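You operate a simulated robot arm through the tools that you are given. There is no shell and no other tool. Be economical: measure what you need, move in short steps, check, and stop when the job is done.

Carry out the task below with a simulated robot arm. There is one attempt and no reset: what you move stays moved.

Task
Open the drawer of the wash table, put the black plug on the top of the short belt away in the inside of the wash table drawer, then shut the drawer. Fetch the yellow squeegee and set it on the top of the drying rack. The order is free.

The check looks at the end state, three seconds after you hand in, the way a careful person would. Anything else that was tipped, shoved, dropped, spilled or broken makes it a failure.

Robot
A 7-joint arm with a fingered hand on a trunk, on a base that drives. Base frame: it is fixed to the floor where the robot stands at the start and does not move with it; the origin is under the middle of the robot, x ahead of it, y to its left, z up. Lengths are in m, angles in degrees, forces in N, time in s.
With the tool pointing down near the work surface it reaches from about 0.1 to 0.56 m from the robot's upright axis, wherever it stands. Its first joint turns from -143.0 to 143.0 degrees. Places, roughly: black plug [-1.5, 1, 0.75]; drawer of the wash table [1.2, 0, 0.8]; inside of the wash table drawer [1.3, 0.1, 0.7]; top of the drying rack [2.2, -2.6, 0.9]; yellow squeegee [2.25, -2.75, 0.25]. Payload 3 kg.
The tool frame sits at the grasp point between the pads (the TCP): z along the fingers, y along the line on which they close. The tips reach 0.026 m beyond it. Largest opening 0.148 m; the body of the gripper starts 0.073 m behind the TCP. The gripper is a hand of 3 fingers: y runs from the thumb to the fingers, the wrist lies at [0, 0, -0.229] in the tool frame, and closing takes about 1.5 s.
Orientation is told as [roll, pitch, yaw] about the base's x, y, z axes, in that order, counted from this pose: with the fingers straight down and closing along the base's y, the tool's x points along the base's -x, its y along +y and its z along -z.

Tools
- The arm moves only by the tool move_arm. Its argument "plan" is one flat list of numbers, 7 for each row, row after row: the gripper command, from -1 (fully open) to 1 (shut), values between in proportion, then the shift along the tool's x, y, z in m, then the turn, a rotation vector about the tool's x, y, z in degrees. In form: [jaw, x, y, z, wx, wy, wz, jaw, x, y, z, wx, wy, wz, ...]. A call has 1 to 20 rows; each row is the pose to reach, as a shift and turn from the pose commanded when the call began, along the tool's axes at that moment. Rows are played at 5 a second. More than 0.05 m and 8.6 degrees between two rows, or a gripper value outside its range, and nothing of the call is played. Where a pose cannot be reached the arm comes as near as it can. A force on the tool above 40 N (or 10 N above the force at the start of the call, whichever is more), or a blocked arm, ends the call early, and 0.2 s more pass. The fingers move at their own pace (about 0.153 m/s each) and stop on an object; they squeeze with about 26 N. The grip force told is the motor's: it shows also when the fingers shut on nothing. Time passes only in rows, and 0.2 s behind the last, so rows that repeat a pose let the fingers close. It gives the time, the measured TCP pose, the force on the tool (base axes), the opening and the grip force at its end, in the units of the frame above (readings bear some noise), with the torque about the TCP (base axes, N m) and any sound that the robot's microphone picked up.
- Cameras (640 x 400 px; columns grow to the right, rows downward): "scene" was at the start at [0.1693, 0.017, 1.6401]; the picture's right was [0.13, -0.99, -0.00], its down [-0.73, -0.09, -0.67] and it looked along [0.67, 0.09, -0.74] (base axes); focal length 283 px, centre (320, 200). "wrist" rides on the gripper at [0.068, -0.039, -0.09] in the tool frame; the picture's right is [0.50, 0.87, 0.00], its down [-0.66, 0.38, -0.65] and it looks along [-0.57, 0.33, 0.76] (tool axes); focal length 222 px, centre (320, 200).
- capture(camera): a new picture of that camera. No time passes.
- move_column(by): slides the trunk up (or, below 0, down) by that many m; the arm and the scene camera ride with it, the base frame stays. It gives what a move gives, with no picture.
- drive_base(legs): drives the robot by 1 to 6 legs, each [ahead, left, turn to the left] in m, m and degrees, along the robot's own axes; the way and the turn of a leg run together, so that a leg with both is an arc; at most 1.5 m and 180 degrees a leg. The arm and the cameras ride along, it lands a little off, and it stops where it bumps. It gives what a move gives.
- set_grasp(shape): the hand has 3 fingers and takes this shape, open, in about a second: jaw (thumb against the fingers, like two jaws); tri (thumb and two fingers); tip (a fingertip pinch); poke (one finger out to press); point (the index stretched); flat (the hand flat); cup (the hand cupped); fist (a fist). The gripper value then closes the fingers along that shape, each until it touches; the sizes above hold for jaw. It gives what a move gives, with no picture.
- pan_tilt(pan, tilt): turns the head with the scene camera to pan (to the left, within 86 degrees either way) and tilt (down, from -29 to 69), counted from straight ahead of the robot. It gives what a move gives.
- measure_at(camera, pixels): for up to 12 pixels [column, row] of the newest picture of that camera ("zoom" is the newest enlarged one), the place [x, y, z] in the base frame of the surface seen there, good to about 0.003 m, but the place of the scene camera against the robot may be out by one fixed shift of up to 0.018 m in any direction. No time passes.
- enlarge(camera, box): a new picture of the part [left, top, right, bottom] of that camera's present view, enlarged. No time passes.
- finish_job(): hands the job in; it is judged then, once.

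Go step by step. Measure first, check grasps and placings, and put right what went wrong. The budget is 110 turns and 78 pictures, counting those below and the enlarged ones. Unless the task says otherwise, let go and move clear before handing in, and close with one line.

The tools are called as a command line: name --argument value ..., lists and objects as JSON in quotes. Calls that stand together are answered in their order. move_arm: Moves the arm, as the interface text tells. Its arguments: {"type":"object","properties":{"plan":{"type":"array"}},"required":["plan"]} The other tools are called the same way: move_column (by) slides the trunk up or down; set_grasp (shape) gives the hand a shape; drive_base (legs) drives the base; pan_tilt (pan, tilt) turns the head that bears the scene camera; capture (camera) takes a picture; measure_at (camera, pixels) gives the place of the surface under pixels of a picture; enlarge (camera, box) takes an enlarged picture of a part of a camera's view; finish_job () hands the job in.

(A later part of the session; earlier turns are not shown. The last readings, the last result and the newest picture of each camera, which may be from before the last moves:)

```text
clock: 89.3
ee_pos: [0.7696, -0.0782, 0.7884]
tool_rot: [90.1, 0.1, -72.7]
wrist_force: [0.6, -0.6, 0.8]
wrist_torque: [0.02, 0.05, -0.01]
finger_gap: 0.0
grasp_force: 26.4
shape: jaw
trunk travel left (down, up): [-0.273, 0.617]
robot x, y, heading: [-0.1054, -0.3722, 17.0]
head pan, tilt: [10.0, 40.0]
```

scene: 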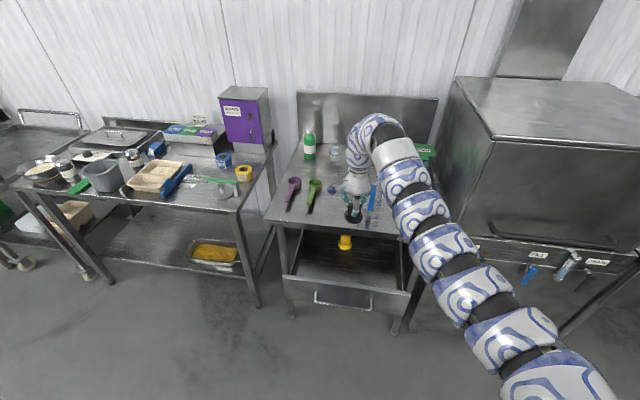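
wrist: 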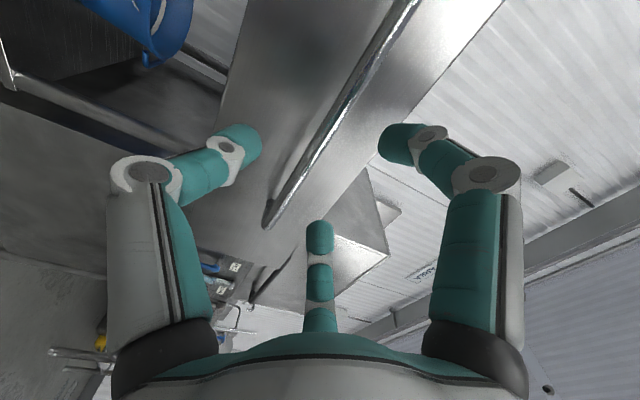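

Gap 0.0 – possibly missed the bar. Look.

capture --camera "wrist"

pan_tilt --pan 0 --tilt 45

capture --camera "scene"

```text
48 pictures are left
```

wrist: 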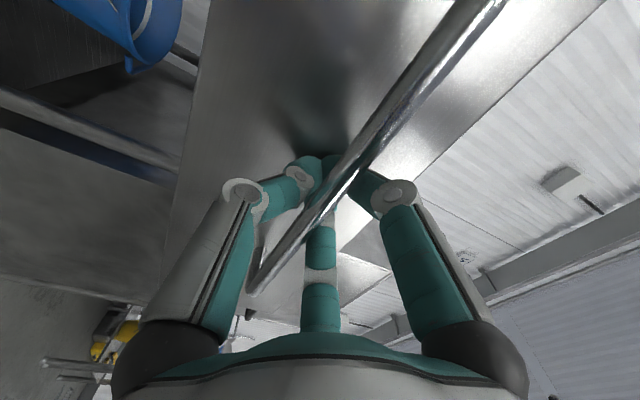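

```text
clock: 90.0
ee_pos: [0.7716, -0.0771, 0.7894]
tool_rot: [90.1, 0.1, -72.6]
wrist_force: [0.0, -0.1, 0.9]
wrist_torque: [0.01, -0.01, 0.0]
finger_gap: 0.0002
grasp_force: 26.2
shape: jaw
trunk travel left (down, up): [-0.273, 0.617]
robot x, y, heading: [-0.1065, -0.3681, 17.1]
head pan, tilt: [0.0, 45.0]
```

```text
47 pictures are left
```

scene: 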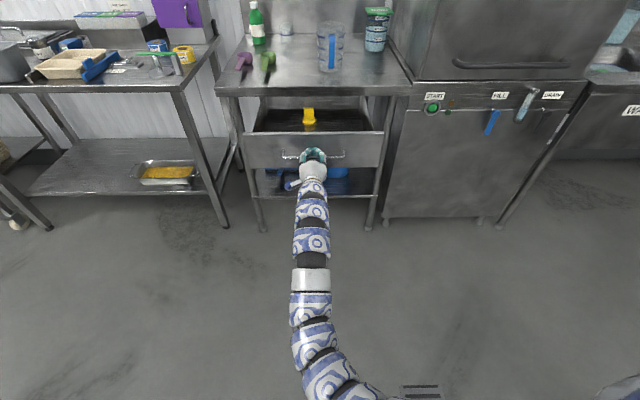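

The bar sits behind the closed pads, so pushing would be on the panel, but the arm is too extended. Open, retract the arm, bring the base nearer, then push.

move_arm --plan '[0, 0, 0, 0, 0, 0, 0, 0, 0, 0, 0, 0, 0, 0, 0, 0, 0, 0, 0, 0, 0, 0, 0, 0, -0.04, 0, 0, 0, 0, 0, 0, -0.08, 0, 0, 0, 0, 0, 0, -0.12, 0, 0, 0, 0, 0, 0, -0.16, 0, 0, 0, 0, 0, 0, -0.2, 0, 0, 0, 0, 0, 0, -0.24, 0, 0, 0, 0, 0, 0, -0.28, 0, 0, 0]'

drive_base --legs '[[0.2, 0, 1]]'

capture --camera "wrist"

```text
clock: 92.2
ee_pos: [0.5219, -0.1527, 0.7883]
tool_rot: [90.1, 0.1, -72.6]
wrist_force: [-0.4, -0.8, 0.2]
wrist_torque: [0.02, 0.07, -0.01]
finger_gap: 0.074
grasp_force: 0.1
shape: jaw
out of reach, approached as far as the arm can: row 10
trunk travel left (down, up): [-0.273, 0.617]
robot x, y, heading: [-0.1072, -0.3701, 16.9]
head pan, tilt: [0.0, 45.0]
```

```text
clock: 93.8
ee_pos: [0.7129, -0.0829, 0.7897]
tool_rot: [90.1, 0.0, -71.8]
wrist_force: [-0.6, -0.5, 0.1]
wrist_torque: [-0.01, 0.02, 0.0]
finger_gap: 0.0739
grasp_force: 0.2
shape: jaw
trunk travel left (down, up): [-0.273, 0.617]
robot x, y, heading: [0.0911, -0.3088, 17.9]
head pan, tilt: [0.0, 45.0]
```

```text
46 pictures are left
```

wrist: 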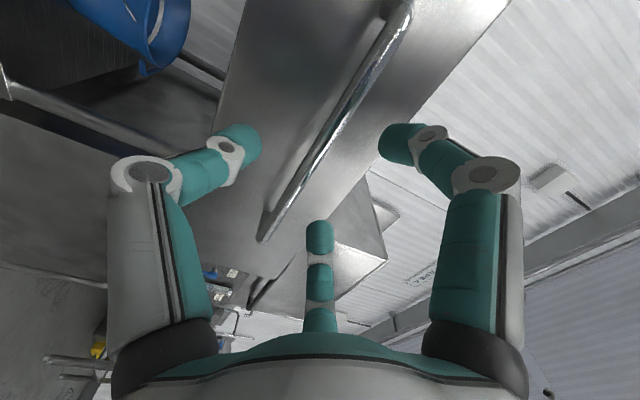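

measure_at --camera "wrist" --pixels '[[370, 75], [340, 117], [300, 180], [310, 110], [380, 120]]'

```text
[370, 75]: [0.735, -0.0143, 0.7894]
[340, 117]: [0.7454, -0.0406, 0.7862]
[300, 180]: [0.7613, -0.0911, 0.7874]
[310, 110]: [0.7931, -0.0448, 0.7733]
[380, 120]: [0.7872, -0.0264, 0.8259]
```

Bar is 0.045 ahead. Advance 0.042, grip, then push 0.26 home.

move_arm --plan '[0, 0, 0, 0.02, 0, 0, 0, 0, 0, 0, 0.042, 0, 0, 0, 1, 0, 0, 0.042, 0, 0, 0, 1, 0, 0, 0.042, 0, 0, 0, 1, 0, 0, 0.042, 0, 0, 0, 1, 0, 0, 0.042, 0, 0, 0, 1, 0, 0, 0.042, 0, 0, 0]'

move_arm --plan '[1, 0, 0, 0.01, 0, 0, 0, 1, 0, 0, 0.02, 0, 0, 0, 1, 0, 0, 0.035, 0, 0, 0, 1, 0, 0, 0.05, 0, 0, 0, 1, 0, 0, 0.065, 0, 0, 0, 1, 0, 0, 0.08, 0, 0, 0, 1, 0, 0, 0.095, 0, 0, 0, 1, 0, 0, 0.11, 0, 0, 0, 1, 0, 0, 0.125, 0, 0, 0, 1, 0, 0, 0.14, 0, 0, 0, 1, 0, 0, 0.155, 0, 0, 0, 1, 0, 0, 0.17, 0, 0, 0, 1, 0, 0, 0.185, 0, 0, 0, 1, 0, 0, 0.2, 0, 0, 0, 1, 0, 0, 0.215, 0, 0, 0, 1, 0, 0, 0.23, 0, 0, 0, 1, 0, 0, 0.24, 0, 0, 0, 1, 0, 0, 0.25, 0, 0, 0, 1, 0, 0, 0.26, 0, 0, 0, 1, 0, 0, 0.265, 0, 0, 0]'

capture --camera "scene"

```text
clock: 95.4
ee_pos: [0.7514, -0.0703, 0.7894]
tool_rot: [90.1, 0.0, -71.8]
wrist_force: [0.7, 0.6, -1.8]
wrist_torque: [-0.02, 0.01, 0.0]
finger_gap: 0.0018
grasp_force: 26.1
shape: jaw
trunk travel left (down, up): [-0.273, 0.617]
robot x, y, heading: [0.0847, -0.3084, 17.6]
head pan, tilt: [0.0, 45.0]
```

```text
clock: 99.6
ee_pos: [1.0044, 0.0121, 0.7897]
tool_rot: [90.1, 0.0, -71.9]
wrist_force: [0.0, -0.2, -0.6]
wrist_torque: [0.04, -0.01, -0.01]
finger_gap: 0.002
grasp_force: 26.2
shape: jaw
trunk travel left (down, up): [-0.273, 0.617]
robot x, y, heading: [0.0859, -0.3079, 17.8]
head pan, tilt: [0.0, 45.0]
```

```text
45 pictures are left
```

scene: 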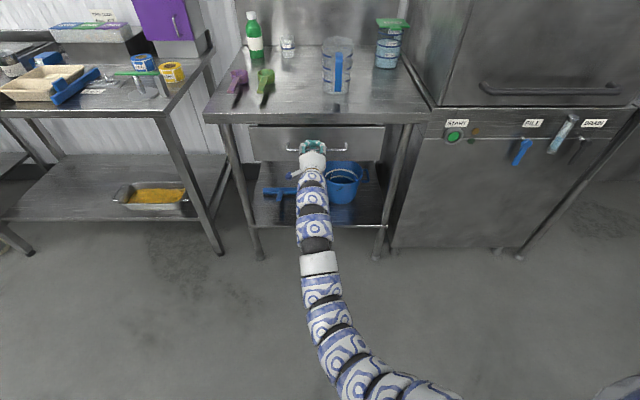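

Nearly or fully shut; press a little further until it resists, then release.

move_arm --plan '[1, 0, 0, 0.005, 0, 0, 0, 1, 0, 0, 0.01, 0, 0, 0, 1, 0, 0, 0.015, 0, 0, 0, 1, 0, 0, 0.02, 0, 0, 0]'

move_arm --plan '[0.3, 0, 0, 0, 0, 0, 0, 0, 0, 0, 0, 0, 0, 0, 0, 0, 0, 0, 0, 0, 0, 0, 0, 0, -0.04, 0, 0, 0, 0, 0, 0, -0.08, 0, 0, 0, 0, 0, 0, -0.12, 0, 0, 0]'

capture --camera "wrist"

```text
clock: 100.7
ee_pos: [1.0197, 0.018, 0.7892]
tool_rot: [89.9, -0.1, -71.7]
wrist_force: [-22.1, -9.8, 4.7]
wrist_torque: [-0.01, -0.07, -0.07]
finger_gap: 0.0029
grasp_force: 25.5
shape: jaw
trunk travel left (down, up): [-0.273, 0.617]
robot x, y, heading: [0.0881, -0.3105, 17.8]
head pan, tilt: [0.0, 45.0]
stopped in row 4: the force on the tool passed its limit (the readings are from after the stop); the commanded pose is now the measured one
```

```text
clock: 102.0
ee_pos: [0.9071, -0.019, 0.7843]
tool_rot: [89.7, -0.1, -71.9]
wrist_force: [0.2, 0.3, 0.0]
wrist_torque: [0.0, 0.0, -0.04]
finger_gap: 0.0736
grasp_force: 0.0
shape: jaw
trunk travel left (down, up): [-0.273, 0.617]
robot x, y, heading: [0.083, -0.306, 17.8]
head pan, tilt: [0.0, 45.0]
```

```text
44 pictures are left
```

wrist: 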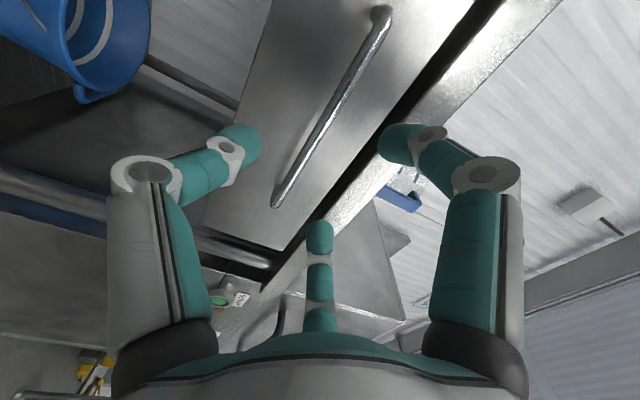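

measure_at --camera "wrist" --pixels '[[384, 22], [350, 77], [315, 135], [278, 200], [330, 70], [390, 80]]'

drive_base --legs '[[-0.6, 0, 0]]'

pan_tilt --pan 0 --tilt 30

capture --camera "scene"

```text
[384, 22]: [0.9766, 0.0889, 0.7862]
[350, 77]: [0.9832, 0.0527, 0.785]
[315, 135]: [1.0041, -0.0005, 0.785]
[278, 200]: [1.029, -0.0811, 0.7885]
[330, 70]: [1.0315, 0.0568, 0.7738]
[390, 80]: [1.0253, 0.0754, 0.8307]
```

```text
clock: 105.5
ee_pos: [0.3315, -0.2046, 0.7848]
tool_rot: [89.7, -0.1, -71.9]
wrist_force: [-0.8, -0.8, -0.4]
wrist_torque: [-0.05, 0.0, -0.03]
finger_gap: 0.0736
grasp_force: 0.1
shape: jaw
trunk travel left (down, up): [-0.273, 0.617]
robot x, y, heading: [-0.4895, -0.4893, 17.4]
head pan, tilt: [0.0, 45.0]
```

```text
clock: 106.2
ee_pos: [0.3333, -0.2049, 0.7852]
tool_rot: [89.8, -0.1, -71.9]
wrist_force: [0.6, 0.3, 0.1]
wrist_torque: [0.02, 0.01, -0.03]
finger_gap: 0.0736
grasp_force: 0.1
shape: jaw
trunk travel left (down, up): [-0.273, 0.617]
robot x, y, heading: [-0.4904, -0.496, 17.4]
head pan, tilt: [0.0, 30.0]
```

```text
43 pictures are left
```

scene: 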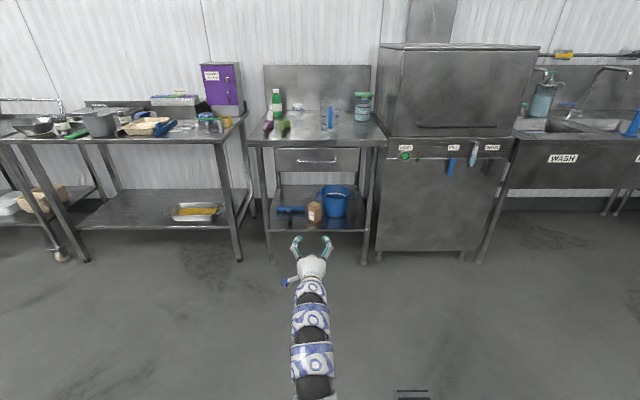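

Handle is back at its original place: drawer shut. Now head for the drying rack; turn right and look.

drive_base --legs '[[0, 0, -60]]'

capture --camera "scene"

```text
clock: 109.2
ee_pos: [0.1787, -1.0499, 0.7855]
tool_rot: [89.7, -0.2, -131.1]
wrist_force: [0.3, 1.0, 0.5]
wrist_torque: [0.03, 0.0, -0.01]
finger_gap: 0.0734
grasp_force: 0.0
shape: jaw
trunk travel left (down, up): [-0.273, 0.617]
robot x, y, heading: [-0.4869, -0.4904, -41.5]
head pan, tilt: [0.0, 30.0]
```

```text
42 pictures are left
```

scene: 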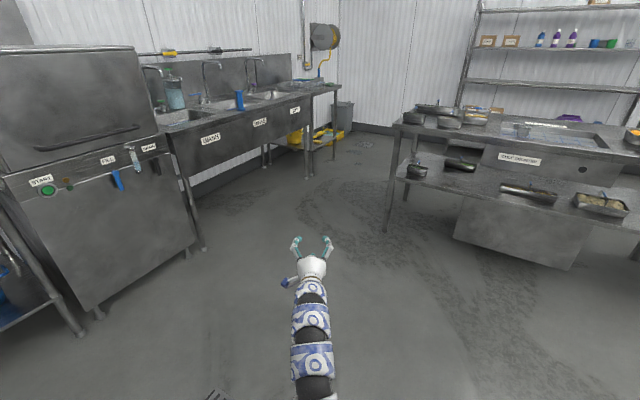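

measure_at --camera "scene" --pixels '[[310, 137], [320, 90], [335, 88], [308, 175], [333, 155], [305, 97], [325, 140], [295, 137], [390, 225], [345, 120]]'

enlarge --camera "scene" --box '[240, 60, 400, 200]'

```text
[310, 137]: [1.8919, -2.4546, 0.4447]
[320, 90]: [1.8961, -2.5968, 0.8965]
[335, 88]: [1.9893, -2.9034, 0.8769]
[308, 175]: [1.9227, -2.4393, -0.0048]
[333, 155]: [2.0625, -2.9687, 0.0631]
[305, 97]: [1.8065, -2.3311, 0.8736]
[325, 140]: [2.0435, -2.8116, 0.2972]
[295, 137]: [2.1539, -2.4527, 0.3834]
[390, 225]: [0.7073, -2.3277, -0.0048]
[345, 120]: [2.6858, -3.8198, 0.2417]
```

```text
2.86 times, centred on (320, 130) of scene
```

zoom: 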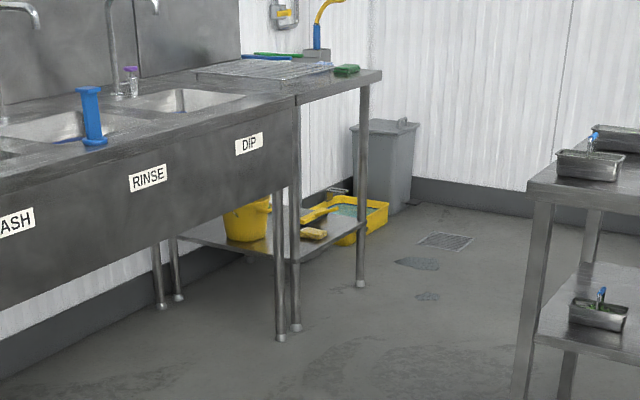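

Squeegee is on the low shelf of the table at the sink's end. Check the prep table's outline at right for passage.

measure_at --camera "scene" --pixels '[[392, 124], [425, 108], [600, 140], [416, 160], [388, 220], [570, 265], [640, 165], [465, 108]]'

measure_at --camera "zoom" --pixels '[[317, 216], [330, 210], [305, 220], [312, 234], [360, 208], [245, 215], [350, 225], [297, 320], [360, 280], [260, 72], [340, 72], [210, 75]]'

```text
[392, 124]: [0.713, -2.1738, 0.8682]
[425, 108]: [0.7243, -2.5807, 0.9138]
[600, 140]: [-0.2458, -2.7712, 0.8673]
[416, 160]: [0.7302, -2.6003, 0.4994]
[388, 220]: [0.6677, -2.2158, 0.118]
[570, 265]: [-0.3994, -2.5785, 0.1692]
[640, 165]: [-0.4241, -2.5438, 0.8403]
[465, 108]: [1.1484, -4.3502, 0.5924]
```

```text
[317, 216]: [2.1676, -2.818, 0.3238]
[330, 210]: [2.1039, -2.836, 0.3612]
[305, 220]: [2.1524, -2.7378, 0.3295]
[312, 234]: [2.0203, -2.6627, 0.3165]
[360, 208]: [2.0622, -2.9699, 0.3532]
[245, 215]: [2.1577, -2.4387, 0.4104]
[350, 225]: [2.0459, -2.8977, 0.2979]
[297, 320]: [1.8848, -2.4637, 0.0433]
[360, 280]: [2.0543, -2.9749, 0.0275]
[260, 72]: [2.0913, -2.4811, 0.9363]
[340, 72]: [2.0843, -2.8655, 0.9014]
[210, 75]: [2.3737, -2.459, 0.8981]
```

Plan: raise the arm, turn parallel to the aisle (heading −72°) and move in beside the sinks, then look.

move_column --by 0.4

drive_base --legs '[[0, 0, -30.5], [0, 1.0, 0], [1.0, 0, 0]]'

pan_tilt --pan 20 --tilt 35

capture --camera "scene"

```text
clock: 113.1
ee_pos: [0.1778, -1.0496, 1.1855]
tool_rot: [89.8, -0.1, -131.1]
wrist_force: [0.4, 0.4, -0.8]
wrist_torque: [-0.02, 0.0, 0.0]
finger_gap: 0.0737
grasp_force: 0.0
shape: jaw
trunk travel left (down, up): [-0.673, 0.217]
robot x, y, heading: [-0.4888, -0.4886, -41.6]
head pan, tilt: [0.0, 30.0]
```

```text
clock: 124.6
ee_pos: [1.0551, -1.966, 1.1856]
tool_rot: [89.9, -0.1, -162.1]
wrist_force: [-0.2, 0.1, -0.3]
wrist_torque: [0.0, -0.02, -0.02]
finger_gap: 0.0736
grasp_force: 0.0
shape: jaw
trunk travel left (down, up): [-0.673, 0.217]
robot x, y, heading: [0.7689, -1.1438, -72.5]
head pan, tilt: [0.0, 30.0]
```

```text
clock: 125.4
ee_pos: [1.0553, -1.9637, 1.1852]
tool_rot: [89.8, -0.1, -162.2]
wrist_force: [-0.3, -0.6, 0.3]
wrist_torque: [0.0, 0.02, -0.02]
finger_gap: 0.0739
grasp_force: 0.1
shape: jaw
trunk travel left (down, up): [-0.673, 0.217]
robot x, y, heading: [0.7711, -1.1382, -72.5]
head pan, tilt: [20.0, 35.0]
```

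```text
40 pictures are left
```

scene: 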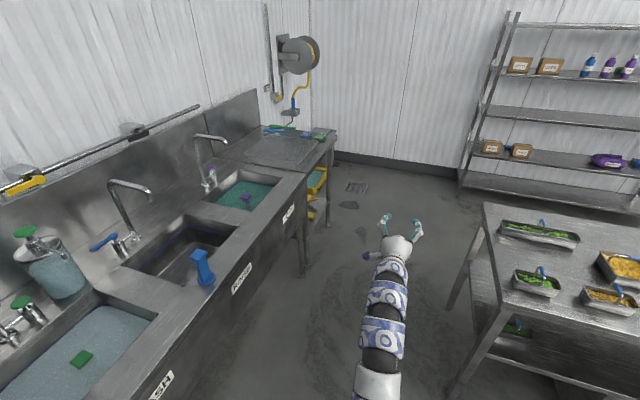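

measure_at --camera "scene" --pixels '[[484, 206], [508, 300], [450, 305], [465, 185], [330, 225], [305, 265], [335, 132], [305, 170], [270, 150], [240, 158], [310, 135], [290, 105]]'

enlarge --camera "scene" --box '[220, 90, 360, 230]'

```text
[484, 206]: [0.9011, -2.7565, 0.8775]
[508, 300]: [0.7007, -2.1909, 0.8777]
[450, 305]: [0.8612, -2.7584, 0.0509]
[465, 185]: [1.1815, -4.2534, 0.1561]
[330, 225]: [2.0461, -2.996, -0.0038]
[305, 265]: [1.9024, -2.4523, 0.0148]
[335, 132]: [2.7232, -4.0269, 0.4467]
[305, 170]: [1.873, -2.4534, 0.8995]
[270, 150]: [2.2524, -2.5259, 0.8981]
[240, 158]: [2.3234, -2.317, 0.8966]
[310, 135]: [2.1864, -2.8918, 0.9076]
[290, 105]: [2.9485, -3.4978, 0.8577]
```

```text
2.86 times, centred on (290, 160) of scene
```

zoom: 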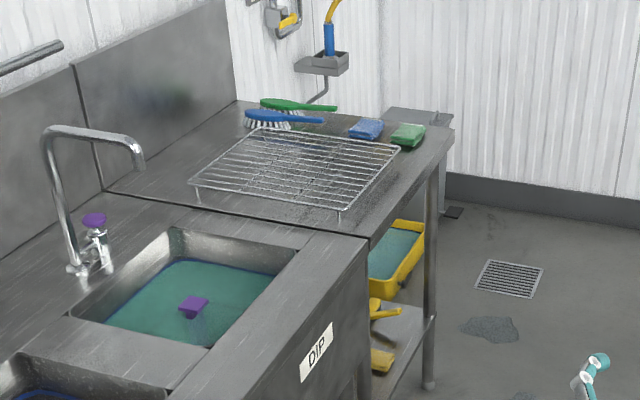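

The aisle is clear and opens past the prep table. Drive through mid-aisle, step right and turn to face the rack table.

drive_base --legs '[[0, 0.12, 0], [1.0, 0, 0], [0.98, 0, 0]]'

drive_base --legs '[[0, -0.5, 0], [0, 0, 90.5]]'

pan_tilt --pan 0 --tilt 35

capture --camera "scene"

```text
clock: 136.2
ee_pos: [1.7672, -3.8227, 1.1859]
tool_rot: [89.8, -0.1, -162.1]
wrist_force: [0.4, 0.5, -0.1]
wrist_torque: [-0.02, 0.03, 0.02]
finger_gap: 0.0736
grasp_force: 0.1
shape: jaw
trunk travel left (down, up): [-0.673, 0.217]
robot x, y, heading: [1.4833, -3.0008, -72.1]
head pan, tilt: [20.0, 35.0]
```

```text
clock: 142.9
ee_pos: [1.8333, -2.8645, 1.185]
tool_rot: [89.7, -0.1, -72.3]
wrist_force: [-0.4, 0.0, -0.8]
wrist_torque: [0.0, -0.01, -0.01]
finger_gap: 0.0734
grasp_force: 0.1
shape: jaw
trunk travel left (down, up): [-0.673, 0.217]
robot x, y, heading: [1.0091, -3.147, 17.2]
head pan, tilt: [20.0, 35.0]
```

```text
clock: 143.7
ee_pos: [1.8332, -2.8657, 1.185]
tool_rot: [89.7, 0.0, -72.2]
wrist_force: [0.4, -0.9, 0.4]
wrist_torque: [-0.02, -0.01, 0.0]
finger_gap: 0.0734
grasp_force: 0.0
shape: jaw
trunk travel left (down, up): [-0.673, 0.217]
robot x, y, heading: [1.0081, -3.1461, 17.4]
head pan, tilt: [0.0, 35.0]
```

```text
38 pictures are left
```

scene: 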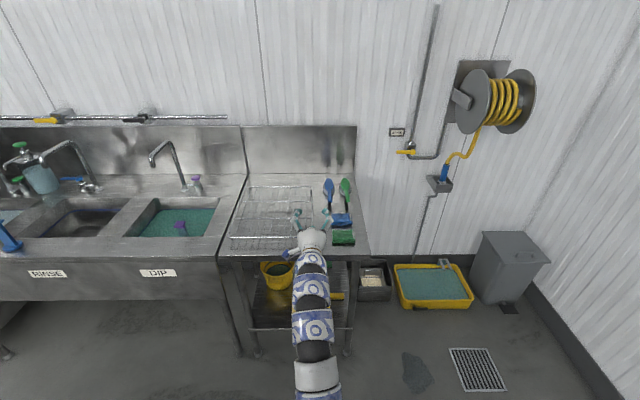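

Lower the trunk to look under the table top (tool tip stays ~0.13 m in front of the edge).

move_column --by -0.6

pan_tilt --pan 0 --tilt 25

capture --camera "scene"

capture --camera "wrist"

```text
refused: -0.6 is not a number from -0.4 to 0.4
```

```text
clock: 144.4
ee_pos: [1.8337, -2.8665, 1.1847]
tool_rot: [89.8, 0.0, -72.1]
wrist_force: [-0.9, -0.9, 0.3]
wrist_torque: [0.01, -0.02, -0.05]
finger_gap: 0.0737
grasp_force: 0.1
shape: jaw
trunk travel left (down, up): [-0.673, 0.217]
robot x, y, heading: [1.0093, -3.1518, 17.2]
head pan, tilt: [0.0, 25.0]
```

```text
37 pictures are left
```

scene: 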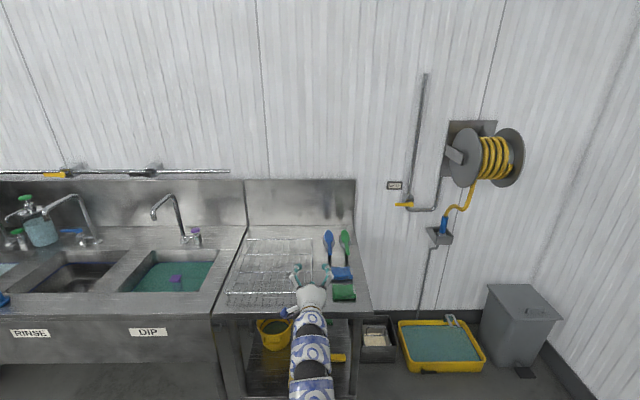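

```text
36 pictures are left
```

wrist: 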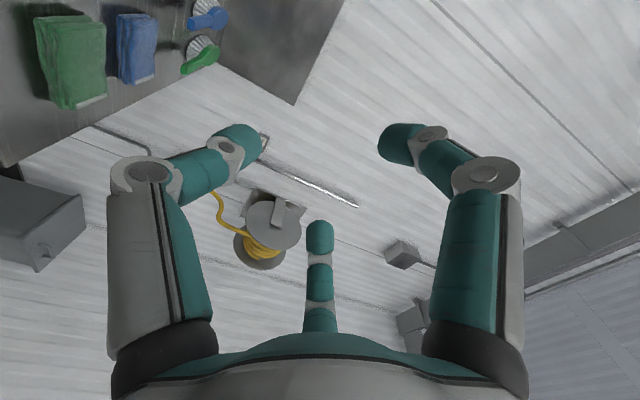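

Measure the rack now, then lower in two steps.

measure_at --camera "scene" --pixels '[[228, 303], [287, 302], [252, 240], [310, 240], [265, 270], [270, 285], [285, 255], [338, 358], [332, 275], [343, 292], [275, 345]]'

move_column --by -0.4

move_column --by -0.2

capture --camera "scene"

capture --camera "wrist"

```text
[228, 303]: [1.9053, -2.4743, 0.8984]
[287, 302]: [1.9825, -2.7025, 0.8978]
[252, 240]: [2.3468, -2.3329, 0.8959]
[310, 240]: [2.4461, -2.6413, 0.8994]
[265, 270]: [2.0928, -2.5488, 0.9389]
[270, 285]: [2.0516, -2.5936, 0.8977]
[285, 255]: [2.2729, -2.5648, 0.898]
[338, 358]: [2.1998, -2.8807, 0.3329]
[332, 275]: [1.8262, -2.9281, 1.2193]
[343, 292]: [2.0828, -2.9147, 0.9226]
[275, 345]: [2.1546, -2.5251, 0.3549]
```

```text
clock: 148.3
ee_pos: [1.832, -2.867, 0.786]
tool_rot: [89.8, -0.1, -72.3]
wrist_force: [0.2, 0.9, -0.1]
wrist_torque: [0.0, 0.0, 0.03]
finger_gap: 0.0737
grasp_force: 0.0
shape: jaw
trunk travel left (down, up): [-0.273, 0.617]
robot x, y, heading: [1.0102, -3.148, 17.5]
head pan, tilt: [0.0, 25.0]
```

```text
clock: 150.4
ee_pos: [1.833, -2.8663, 0.5849]
tool_rot: [89.8, -0.1, -72.3]
wrist_force: [0.1, 0.0, 0.9]
wrist_torque: [0.01, -0.01, 0.0]
finger_gap: 0.0737
grasp_force: 0.0
shape: jaw
trunk travel left (down, up): [-0.073, 0.817]
robot x, y, heading: [1.0127, -3.1505, 17.3]
head pan, tilt: [0.0, 25.0]
```

```text
35 pictures are left
```

scene: 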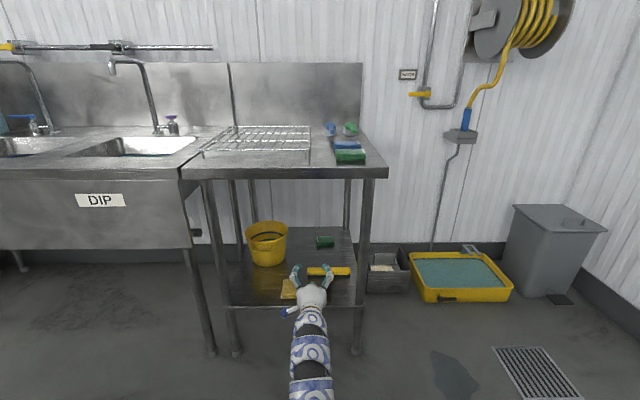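

```text
34 pictures are left
```

wrist: 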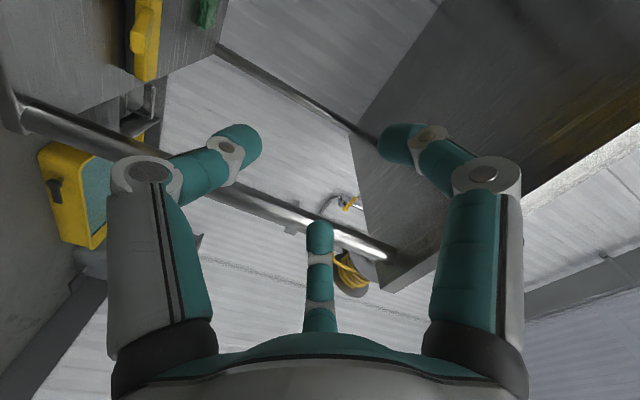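

The squeegee seems the yellow bar at scene (328,271). Enlarge.

enlarge --camera "scene" --box '[230, 215, 380, 310]'

measure_at --camera "scene" --pixels '[[310, 271], [349, 271], [330, 271], [288, 290], [340, 290], [325, 242], [265, 245], [358, 200], [280, 175], [268, 262], [330, 255]]'

measure_at --camera "wrist" --pixels '[[148, 10], [145, 45], [143, 75], [140, 35], [155, 60], [205, 12], [110, 110], [80, 60]]'

```text
4.21 times, centred on (305, 262) of scene
```

zoom: 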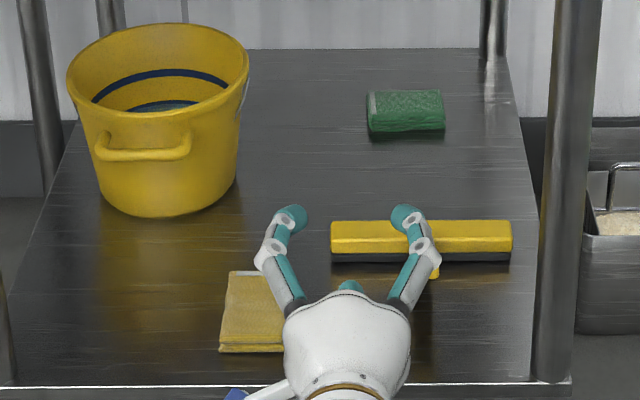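

```text
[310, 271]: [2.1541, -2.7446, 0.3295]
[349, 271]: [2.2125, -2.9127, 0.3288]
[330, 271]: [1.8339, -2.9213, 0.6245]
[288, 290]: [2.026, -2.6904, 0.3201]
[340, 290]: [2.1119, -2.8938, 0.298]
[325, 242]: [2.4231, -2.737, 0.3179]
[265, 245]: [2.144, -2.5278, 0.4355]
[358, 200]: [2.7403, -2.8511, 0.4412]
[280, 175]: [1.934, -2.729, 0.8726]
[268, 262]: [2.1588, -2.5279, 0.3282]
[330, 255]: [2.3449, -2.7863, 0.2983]
```

```text
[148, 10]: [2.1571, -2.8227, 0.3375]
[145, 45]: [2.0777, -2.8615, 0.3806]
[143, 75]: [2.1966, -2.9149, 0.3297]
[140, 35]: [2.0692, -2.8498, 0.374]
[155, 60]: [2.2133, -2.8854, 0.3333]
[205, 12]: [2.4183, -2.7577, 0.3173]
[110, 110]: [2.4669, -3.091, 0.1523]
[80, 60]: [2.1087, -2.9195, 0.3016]
```

Head bar from (2.154,-2.745) to (2.2125,-2.913), and the handle rises toward the front. Move the hand left to unblock the view.

move_arm --plan '[0, 0.04, 0, 0, 0, 0, 0, 0, 0.08, 0, 0, 0, 0, 0, 0, 0.12, 0, 0, 0, 0, 0, 0, 0.16, 0, 0, 0, 0, 0]'

enlarge --camera "scene" --box '[280, 235, 380, 315]'

capture --camera "wrist"

```text
clock: 151.4
ee_pos: [1.7858, -2.7156, 0.5866]
tool_rot: [89.8, -0.1, -72.3]
wrist_force: [0.1, -0.4, 0.0]
wrist_torque: [0.02, 0.0, -0.02]
finger_gap: 0.0734
grasp_force: 0.0
shape: jaw
trunk travel left (down, up): [-0.073, 0.817]
robot x, y, heading: [1.0084, -3.1513, 17.5]
head pan, tilt: [0.0, 25.0]
```

```text
5.00 times, centred on (330, 275) of scene
```

zoom: 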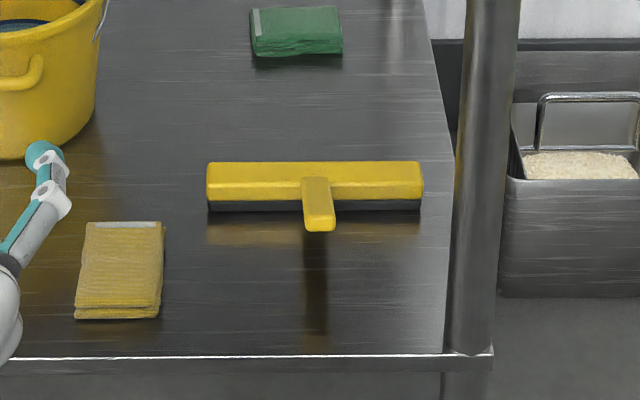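

```text
31 pictures are left
```

wrist: 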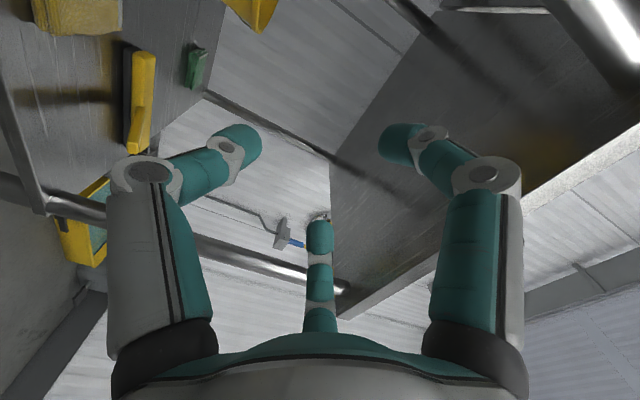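

measure_at --camera "zoom" --pixels '[[319, 226], [318, 205], [316, 182], [304, 220], [334, 220], [212, 170], [418, 170], [212, 205], [418, 205], [315, 168], [319, 215], [460, 340]]'

```text
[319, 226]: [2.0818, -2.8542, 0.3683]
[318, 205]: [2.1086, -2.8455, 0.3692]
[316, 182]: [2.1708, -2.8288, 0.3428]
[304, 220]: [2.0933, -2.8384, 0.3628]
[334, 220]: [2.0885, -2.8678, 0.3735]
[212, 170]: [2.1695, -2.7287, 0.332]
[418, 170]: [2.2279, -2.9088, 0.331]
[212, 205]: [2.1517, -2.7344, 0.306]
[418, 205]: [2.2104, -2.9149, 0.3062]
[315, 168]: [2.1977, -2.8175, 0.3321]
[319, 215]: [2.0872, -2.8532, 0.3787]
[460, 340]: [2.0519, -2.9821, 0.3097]
```

Handle: root (2.185,-2.822,0.335) rising ~20° to the tip (2.075,-2.856,0.375). I'll roll the tool +90 so it closes sideways with camera on top, then lower.

move_arm --plan '[0, 0, 0, 0, 0, 0, 8, 0, 0, 0, 0, 0, 0, 16, 0, 0, 0, 0, 0, 0, 24, 0, 0, 0, 0, 0, 0, 32, 0, 0, 0, 0, 0, 0, 40, 0, 0, 0, 0, 0, 0, 48, 0, 0, 0, 0, 0, 0, 56, 0, 0, 0, 0, 0, 0, 64, 0, 0, 0, 0, 0, 0, 72, 0, 0, 0, 0, 0, 0, 80, 0, 0, 0, 0, 0, 0, 85, 0, 0, 0, 0, 0, 0, 90]'

move_column --by -0.06

```text
clock: 154.0
ee_pos: [1.7827, -2.7115, 0.5853]
tool_rot: [8.8, 89.9, -153.4]
wrist_force: [0.5, 0.2, -0.7]
wrist_torque: [0.04, 0.04, -0.04]
finger_gap: 0.0734
grasp_force: 0.1
shape: jaw
trunk travel left (down, up): [-0.073, 0.817]
robot x, y, heading: [1.0074, -3.1501, 17.4]
head pan, tilt: [0.0, 25.0]
```

```text
clock: 155.0
ee_pos: [1.7844, -2.714, 0.5251]
tool_rot: [25.7, 89.7, -136.5]
wrist_force: [0.0, 0.9, -0.3]
wrist_torque: [-0.02, 0.02, -0.01]
finger_gap: 0.0733
grasp_force: 0.1
shape: jaw
trunk travel left (down, up): [-0.013, 0.877]
robot x, y, heading: [1.0136, -3.1511, 17.3]
head pan, tilt: [0.0, 25.0]
```

Now pitch down 20° and go to a pre-grasp point behind the handle.

move_arm --plan '[0, -0.015, 0.03, 0.01, 0, -4, 0, 0, -0.03, 0.06, 0.02, 0, -8, 0, 0, -0.045, 0.09, 0.03, 0, -12, 0, 0, -0.06, 0.12, 0.04, 0, -16, 0, 0, -0.075, 0.15, 0.05, 0, -20, 0, 0, -0.09, 0.18, 0.06, 0, -20, 0, 0, -0.105, 0.21, 0.08, 0, -20, 0, 0, -0.115, 0.2235, 0.1, 0, -20, 0, 0, -0.115, 0.2235, 0.1, 0, -20, 0]'

capture --camera "wrist"

capture --camera "scene"

```text
clock: 157.0
ee_pos: [1.9462, -2.8943, 0.4081]
tool_rot: [0.4, 69.8, -161.9]
wrist_force: [-0.2, -0.1, 0.1]
wrist_torque: [0.0, 0.02, 0.03]
finger_gap: 0.0736
grasp_force: 0.1
shape: jaw
trunk travel left (down, up): [-0.013, 0.877]
robot x, y, heading: [1.007, -3.1489, 17.2]
head pan, tilt: [0.0, 25.0]
```

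```text
30 pictures are left
```

wrist: 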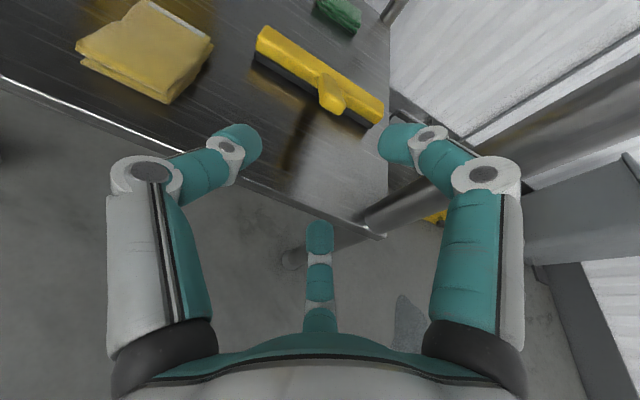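

```text
29 pictures are left
```

scene: 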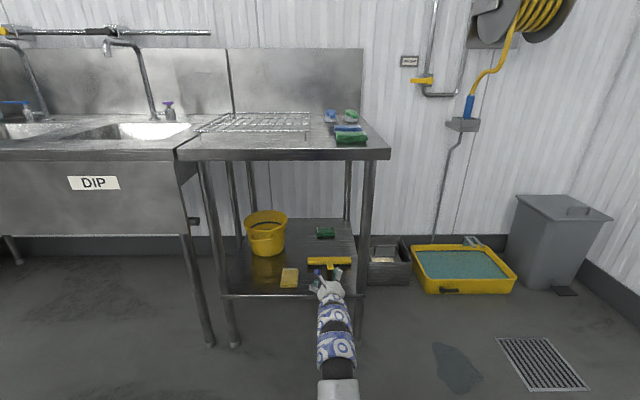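

Camera shows handle tip at (332,98). Measure it closely from the wrist view.

enlarge --camera "wrist" --box '[250, 20, 400, 130]'

measure_at --camera "wrist" --pixels '[[330, 107], [333, 95], [328, 82], [324, 73], [341, 103], [322, 95], [332, 110], [380, 225], [365, 215]]'

```text
3.64 times, centred on (325, 75) of wrist
```

zoom: 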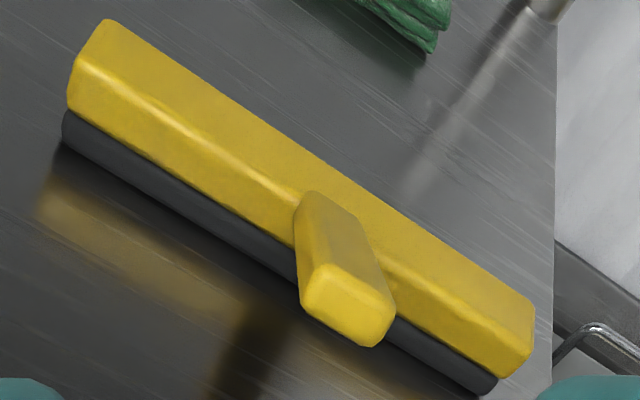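

```text
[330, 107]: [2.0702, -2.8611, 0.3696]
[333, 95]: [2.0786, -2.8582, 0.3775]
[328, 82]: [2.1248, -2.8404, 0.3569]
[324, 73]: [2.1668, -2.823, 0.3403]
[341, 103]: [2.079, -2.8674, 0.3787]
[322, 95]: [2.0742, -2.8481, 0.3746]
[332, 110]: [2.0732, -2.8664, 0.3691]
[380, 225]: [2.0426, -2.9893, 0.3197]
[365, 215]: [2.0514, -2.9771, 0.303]
```

Handle axis target for TCP ≈ (2.11,-2.846,0.355): tool shift (0.009,0.005,0.178). Advance to 0.12 then check.

move_arm --plan '[0, 0.005, 0.003, 0.03, 0, 0, 0, 0, 0.009, 0.005, 0.06, 0, 0, 0, 0, 0.009, 0.005, 0.09, 0, 0, 0, 0, 0.009, 0.005, 0.12, 0, 0, 0, 0, 0.009, 0.005, 0.12, 0, 0, 0]'

capture --camera "wrist"

```text
clock: 158.2
ee_pos: [2.0595, -2.8663, 0.3777]
tool_rot: [0.3, 69.8, -161.9]
wrist_force: [-1.1, 0.5, -0.2]
wrist_torque: [0.01, 0.03, -0.01]
finger_gap: 0.0737
grasp_force: 0.0
shape: jaw
trunk travel left (down, up): [-0.013, 0.877]
robot x, y, heading: [1.0104, -3.1507, 17.3]
head pan, tilt: [0.0, 25.0]
```

```text
27 pictures are left
```

wrist: 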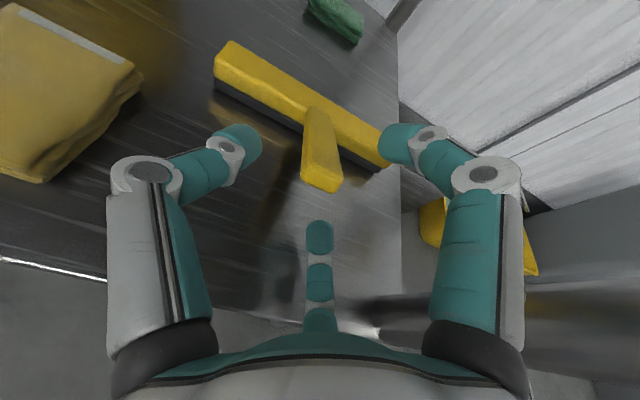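

move_arm --plan '[0, 0, -0.002, 0.03, 0, 0, 0, 0, -0.002, -0.003, 0.058, 0, 0, 0, 0, -0.002, -0.003, 0.058, 0, 0, 0]'

capture --camera "wrist"

```text
clock: 159.0
ee_pos: [2.1085, -2.847, 0.3538]
tool_rot: [0.5, 69.7, -161.7]
wrist_force: [-1.2, -0.1, 1.2]
wrist_torque: [-0.08, 0.03, -0.03]
finger_gap: 0.0734
grasp_force: 0.0
shape: jaw
trunk travel left (down, up): [-0.013, 0.877]
robot x, y, heading: [1.0097, -3.1461, 17.2]
head pan, tilt: [0.0, 25.0]
```

```text
26 pictures are left
```

wrist: 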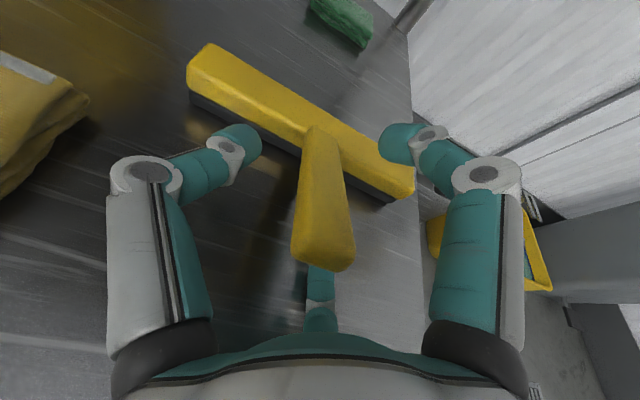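

Handle is well between all three fingers. Close.

move_arm --plan '[0.3, 0, 0, 0, 0, 0, 0, 0.6, 0, 0, 0, 0, 0, 0, 1, 0, 0, 0, 0, 0, 0, 1, 0, 0, 0, 0, 0, 0, 1, 0, 0, 0, 0, 0, 0, 1, 0, 0, 0, 0, 0, 0, 1, 0, 0, 0, 0, 0, 0]'

capture --camera "wrist"

```text
clock: 160.6
ee_pos: [2.1088, -2.8456, 0.3548]
tool_rot: [0.3, 69.7, -162.0]
wrist_force: [0.1, 0.5, 0.1]
wrist_torque: [0.01, 0.02, 0.0]
finger_gap: 0.0153
grasp_force: 25.9
shape: jaw
trunk travel left (down, up): [-0.013, 0.877]
robot x, y, heading: [1.0138, -3.1466, 17.4]
head pan, tilt: [0.0, 25.0]
```

```text
25 pictures are left
```

wrist: 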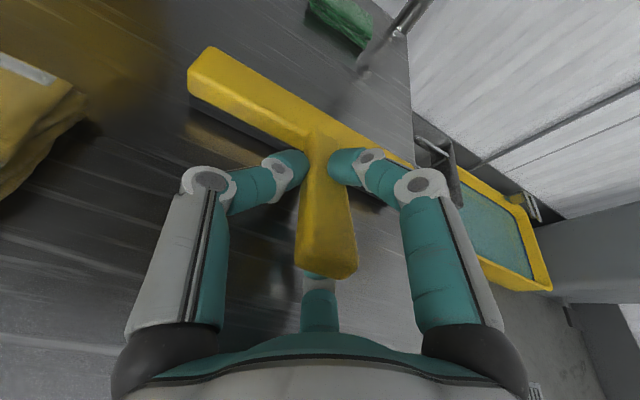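

Gripped (gap 0.015). Lift 0.08, shift left 0.035 for leg clearance.

move_arm --plan '[1, 0.019, 0, -0.007, 0, 0, 0, 1, 0.038, 0, -0.014, 0, 0, 0, 1, 0.056, 0, -0.021, 0, 0, 0, 1, 0.075, 0, -0.028, 0, 0, 0, 1, 0.075, -0.018, -0.028, 0, 0, 0, 1, 0.075, -0.035, -0.028, 0, 0, 0, 1, 0.075, -0.035, -0.028, 0, 0, 0]'

capture --camera "wrist"

capture --camera "scene"

```text
clock: 162.2
ee_pos: [2.0983, -2.8119, 0.4346]
tool_rot: [0.4, 69.8, -161.9]
wrist_force: [-1.4, 0.3, -1.3]
wrist_torque: [-0.04, 0.12, -0.01]
finger_gap: 0.0154
grasp_force: 26.0
shape: jaw
trunk travel left (down, up): [-0.013, 0.877]
robot x, y, heading: [1.0083, -3.1449, 17.0]
head pan, tilt: [0.0, 25.0]
```

```text
24 pictures are left
```

wrist: 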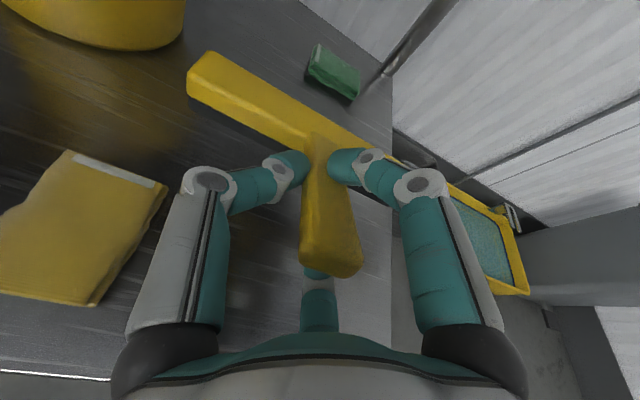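

```text
23 pictures are left
```

scene: 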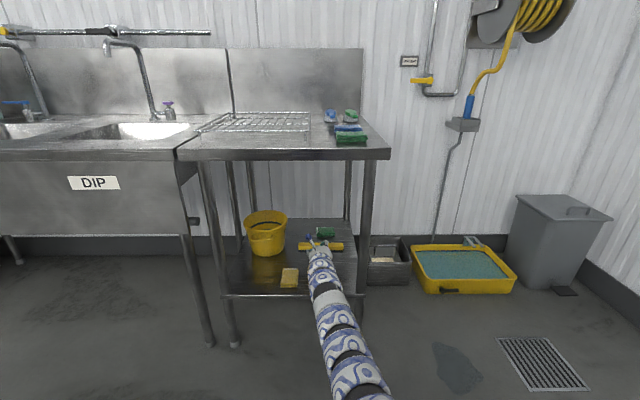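

Held. Drive straight back out from under the table.

drive_base --legs '[[-0.45, 0, 0]]'

move_column --by 0.4

move_column --by 0.4

capture --camera "wrist"

pan_tilt --pan 0 --tilt 30

capture --camera "scene"

```text
clock: 165.0
ee_pos: [1.6593, -2.942, 0.435]
tool_rot: [0.3, 69.8, -161.5]
wrist_force: [0.2, 0.3, -0.8]
wrist_torque: [-0.03, 0.1, 0.02]
finger_gap: 0.0152
grasp_force: 26.2
shape: jaw
trunk travel left (down, up): [-0.013, 0.877]
robot x, y, heading: [0.5705, -3.2877, 17.8]
head pan, tilt: [0.0, 25.0]
```

```text
clock: 168.8
ee_pos: [1.6585, -2.9417, 0.8342]
tool_rot: [0.4, 69.9, -161.5]
wrist_force: [1.2, -0.9, -0.9]
wrist_torque: [-0.04, 0.08, -0.05]
finger_gap: 0.0154
grasp_force: 26.2
shape: jaw
trunk travel left (down, up): [-0.413, 0.477]
robot x, y, heading: [0.5739, -3.2864, 17.8]
head pan, tilt: [0.0, 25.0]
```

```text
clock: 172.7
ee_pos: [1.6593, -2.9425, 1.2343]
tool_rot: [0.3, 69.7, -161.5]
wrist_force: [-0.3, 0.4, -1.0]
wrist_torque: [0.02, 0.06, 0.02]
finger_gap: 0.0154
grasp_force: 26.1
shape: jaw
trunk travel left (down, up): [-0.813, 0.077]
robot x, y, heading: [0.5717, -3.2859, 17.6]
head pan, tilt: [0.0, 25.0]
```

```text
22 pictures are left
```

wrist: 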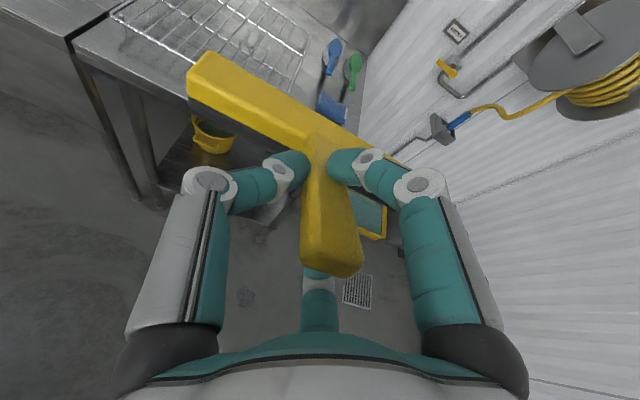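

```text
clock: 173.3
ee_pos: [1.6595, -2.9424, 1.2343]
tool_rot: [0.3, 69.8, -161.5]
wrist_force: [-0.7, 0.1, -1.4]
wrist_torque: [0.01, 0.09, -0.02]
finger_gap: 0.0156
grasp_force: 26.1
shape: jaw
trunk travel left (down, up): [-0.813, 0.077]
robot x, y, heading: [0.5722, -3.2873, 17.9]
head pan, tilt: [0.0, 30.0]
```

```text
21 pictures are left
```

scene: 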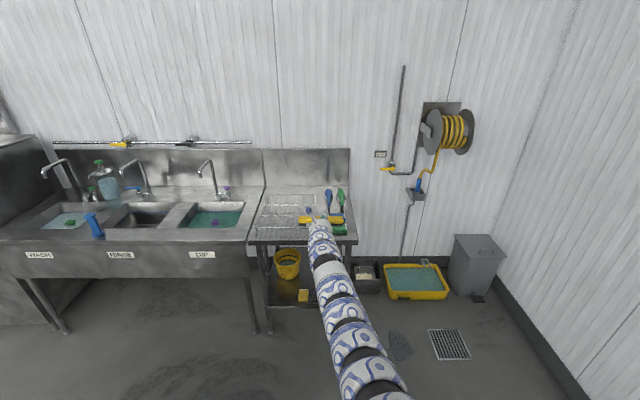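

Now measure the rack wires via an enlarged scene view.

enlarge --camera "scene" --box '[240, 170, 360, 250]'

enlarge --camera "wrist" --box '[100, 0, 340, 150]'

```text
5.00 times, centred on (300, 210) of scene
```

zoom: 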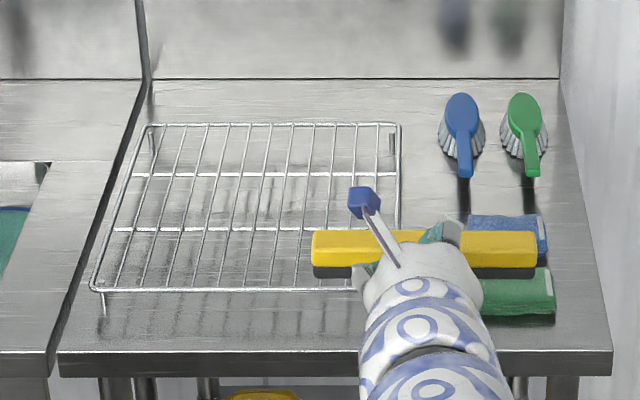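

```text
2.67 times, centred on (220, 75) of wrist
```

zoom: 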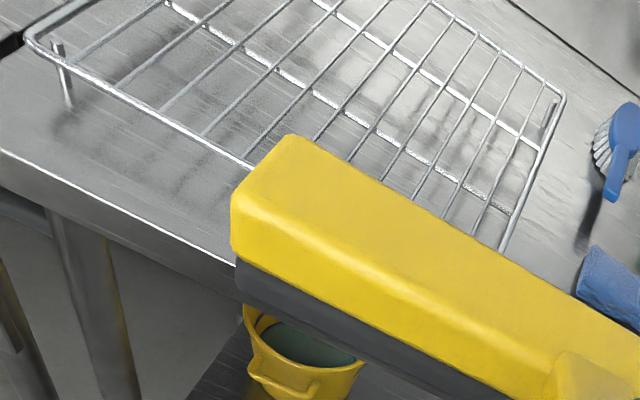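

Wires run front-to-back, so the head will rest across them. Measure rail points.

measure_at --camera "zoom" --pixels '[[28, 40], [100, 87], [170, 126], [235, 158], [562, 97], [540, 145], [504, 240], [435, 3], [380, 130], [290, 75], [60, 90]]'

```text
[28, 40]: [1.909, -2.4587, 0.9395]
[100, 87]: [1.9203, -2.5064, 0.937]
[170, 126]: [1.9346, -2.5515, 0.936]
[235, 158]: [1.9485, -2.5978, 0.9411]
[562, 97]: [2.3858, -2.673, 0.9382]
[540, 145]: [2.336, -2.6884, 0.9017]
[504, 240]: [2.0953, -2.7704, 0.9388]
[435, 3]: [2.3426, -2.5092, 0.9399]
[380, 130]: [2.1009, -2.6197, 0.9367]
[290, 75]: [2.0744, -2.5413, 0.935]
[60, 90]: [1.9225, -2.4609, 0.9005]
```

Rack spans u 1.06–1.455, a 2.925–3.277 (rotated axes), top z 0.938. Retract the arm first, then drive in over the rack at height.

move_arm --plan '[1, -0.0137, 0, -0.0376, 0, 0, 0, 1, -0.0274, 0, -0.0752, 0, 0, 0, 1, -0.0411, 0, -0.1128, 0, 0, 0, 1, -0.0548, 0, -0.1504, 0, 0, 0, 1, -0.0685, 0, -0.188, 0, 0, 0, 1, -0.0822, 0, -0.2256, 0, 0, 0, 1, -0.0959, 0, -0.2632, 0, 0, 0, 1, -0.1096, 0, -0.3008, 0, 0, 0, 1, -0.1233, 0, -0.3384, 0, 0, 0]'

drive_base --legs '[[0.85, 0, 0]]'

capture --camera "scene"

```text
clock: 175.3
ee_pos: [1.3182, -3.0543, 1.2383]
tool_rot: [0.4, 69.8, -161.4]
wrist_force: [-0.3, 0.5, -1.3]
wrist_torque: [-0.02, 0.12, -0.03]
finger_gap: 0.015
grasp_force: 26.2
shape: jaw
trunk travel left (down, up): [-0.813, 0.077]
robot x, y, heading: [0.5735, -3.2876, 17.8]
head pan, tilt: [0.0, 30.0]
```

```text
clock: 179.8
ee_pos: [2.1225, -2.8033, 1.2354]
tool_rot: [0.3, 69.8, -162.0]
wrist_force: [0.4, 0.0, -1.6]
wrist_torque: [-0.08, 0.07, -0.01]
finger_gap: 0.0151
grasp_force: 25.8
shape: jaw
trunk travel left (down, up): [-0.813, 0.077]
robot x, y, heading: [1.3782, -3.0309, 17.4]
head pan, tilt: [0.0, 30.0]
```

```text
18 pictures are left
```

scene: 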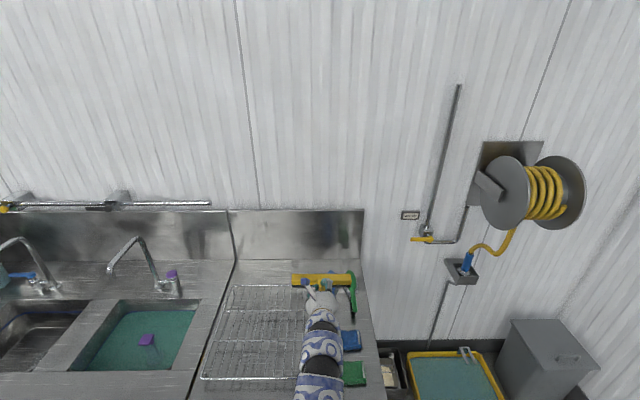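

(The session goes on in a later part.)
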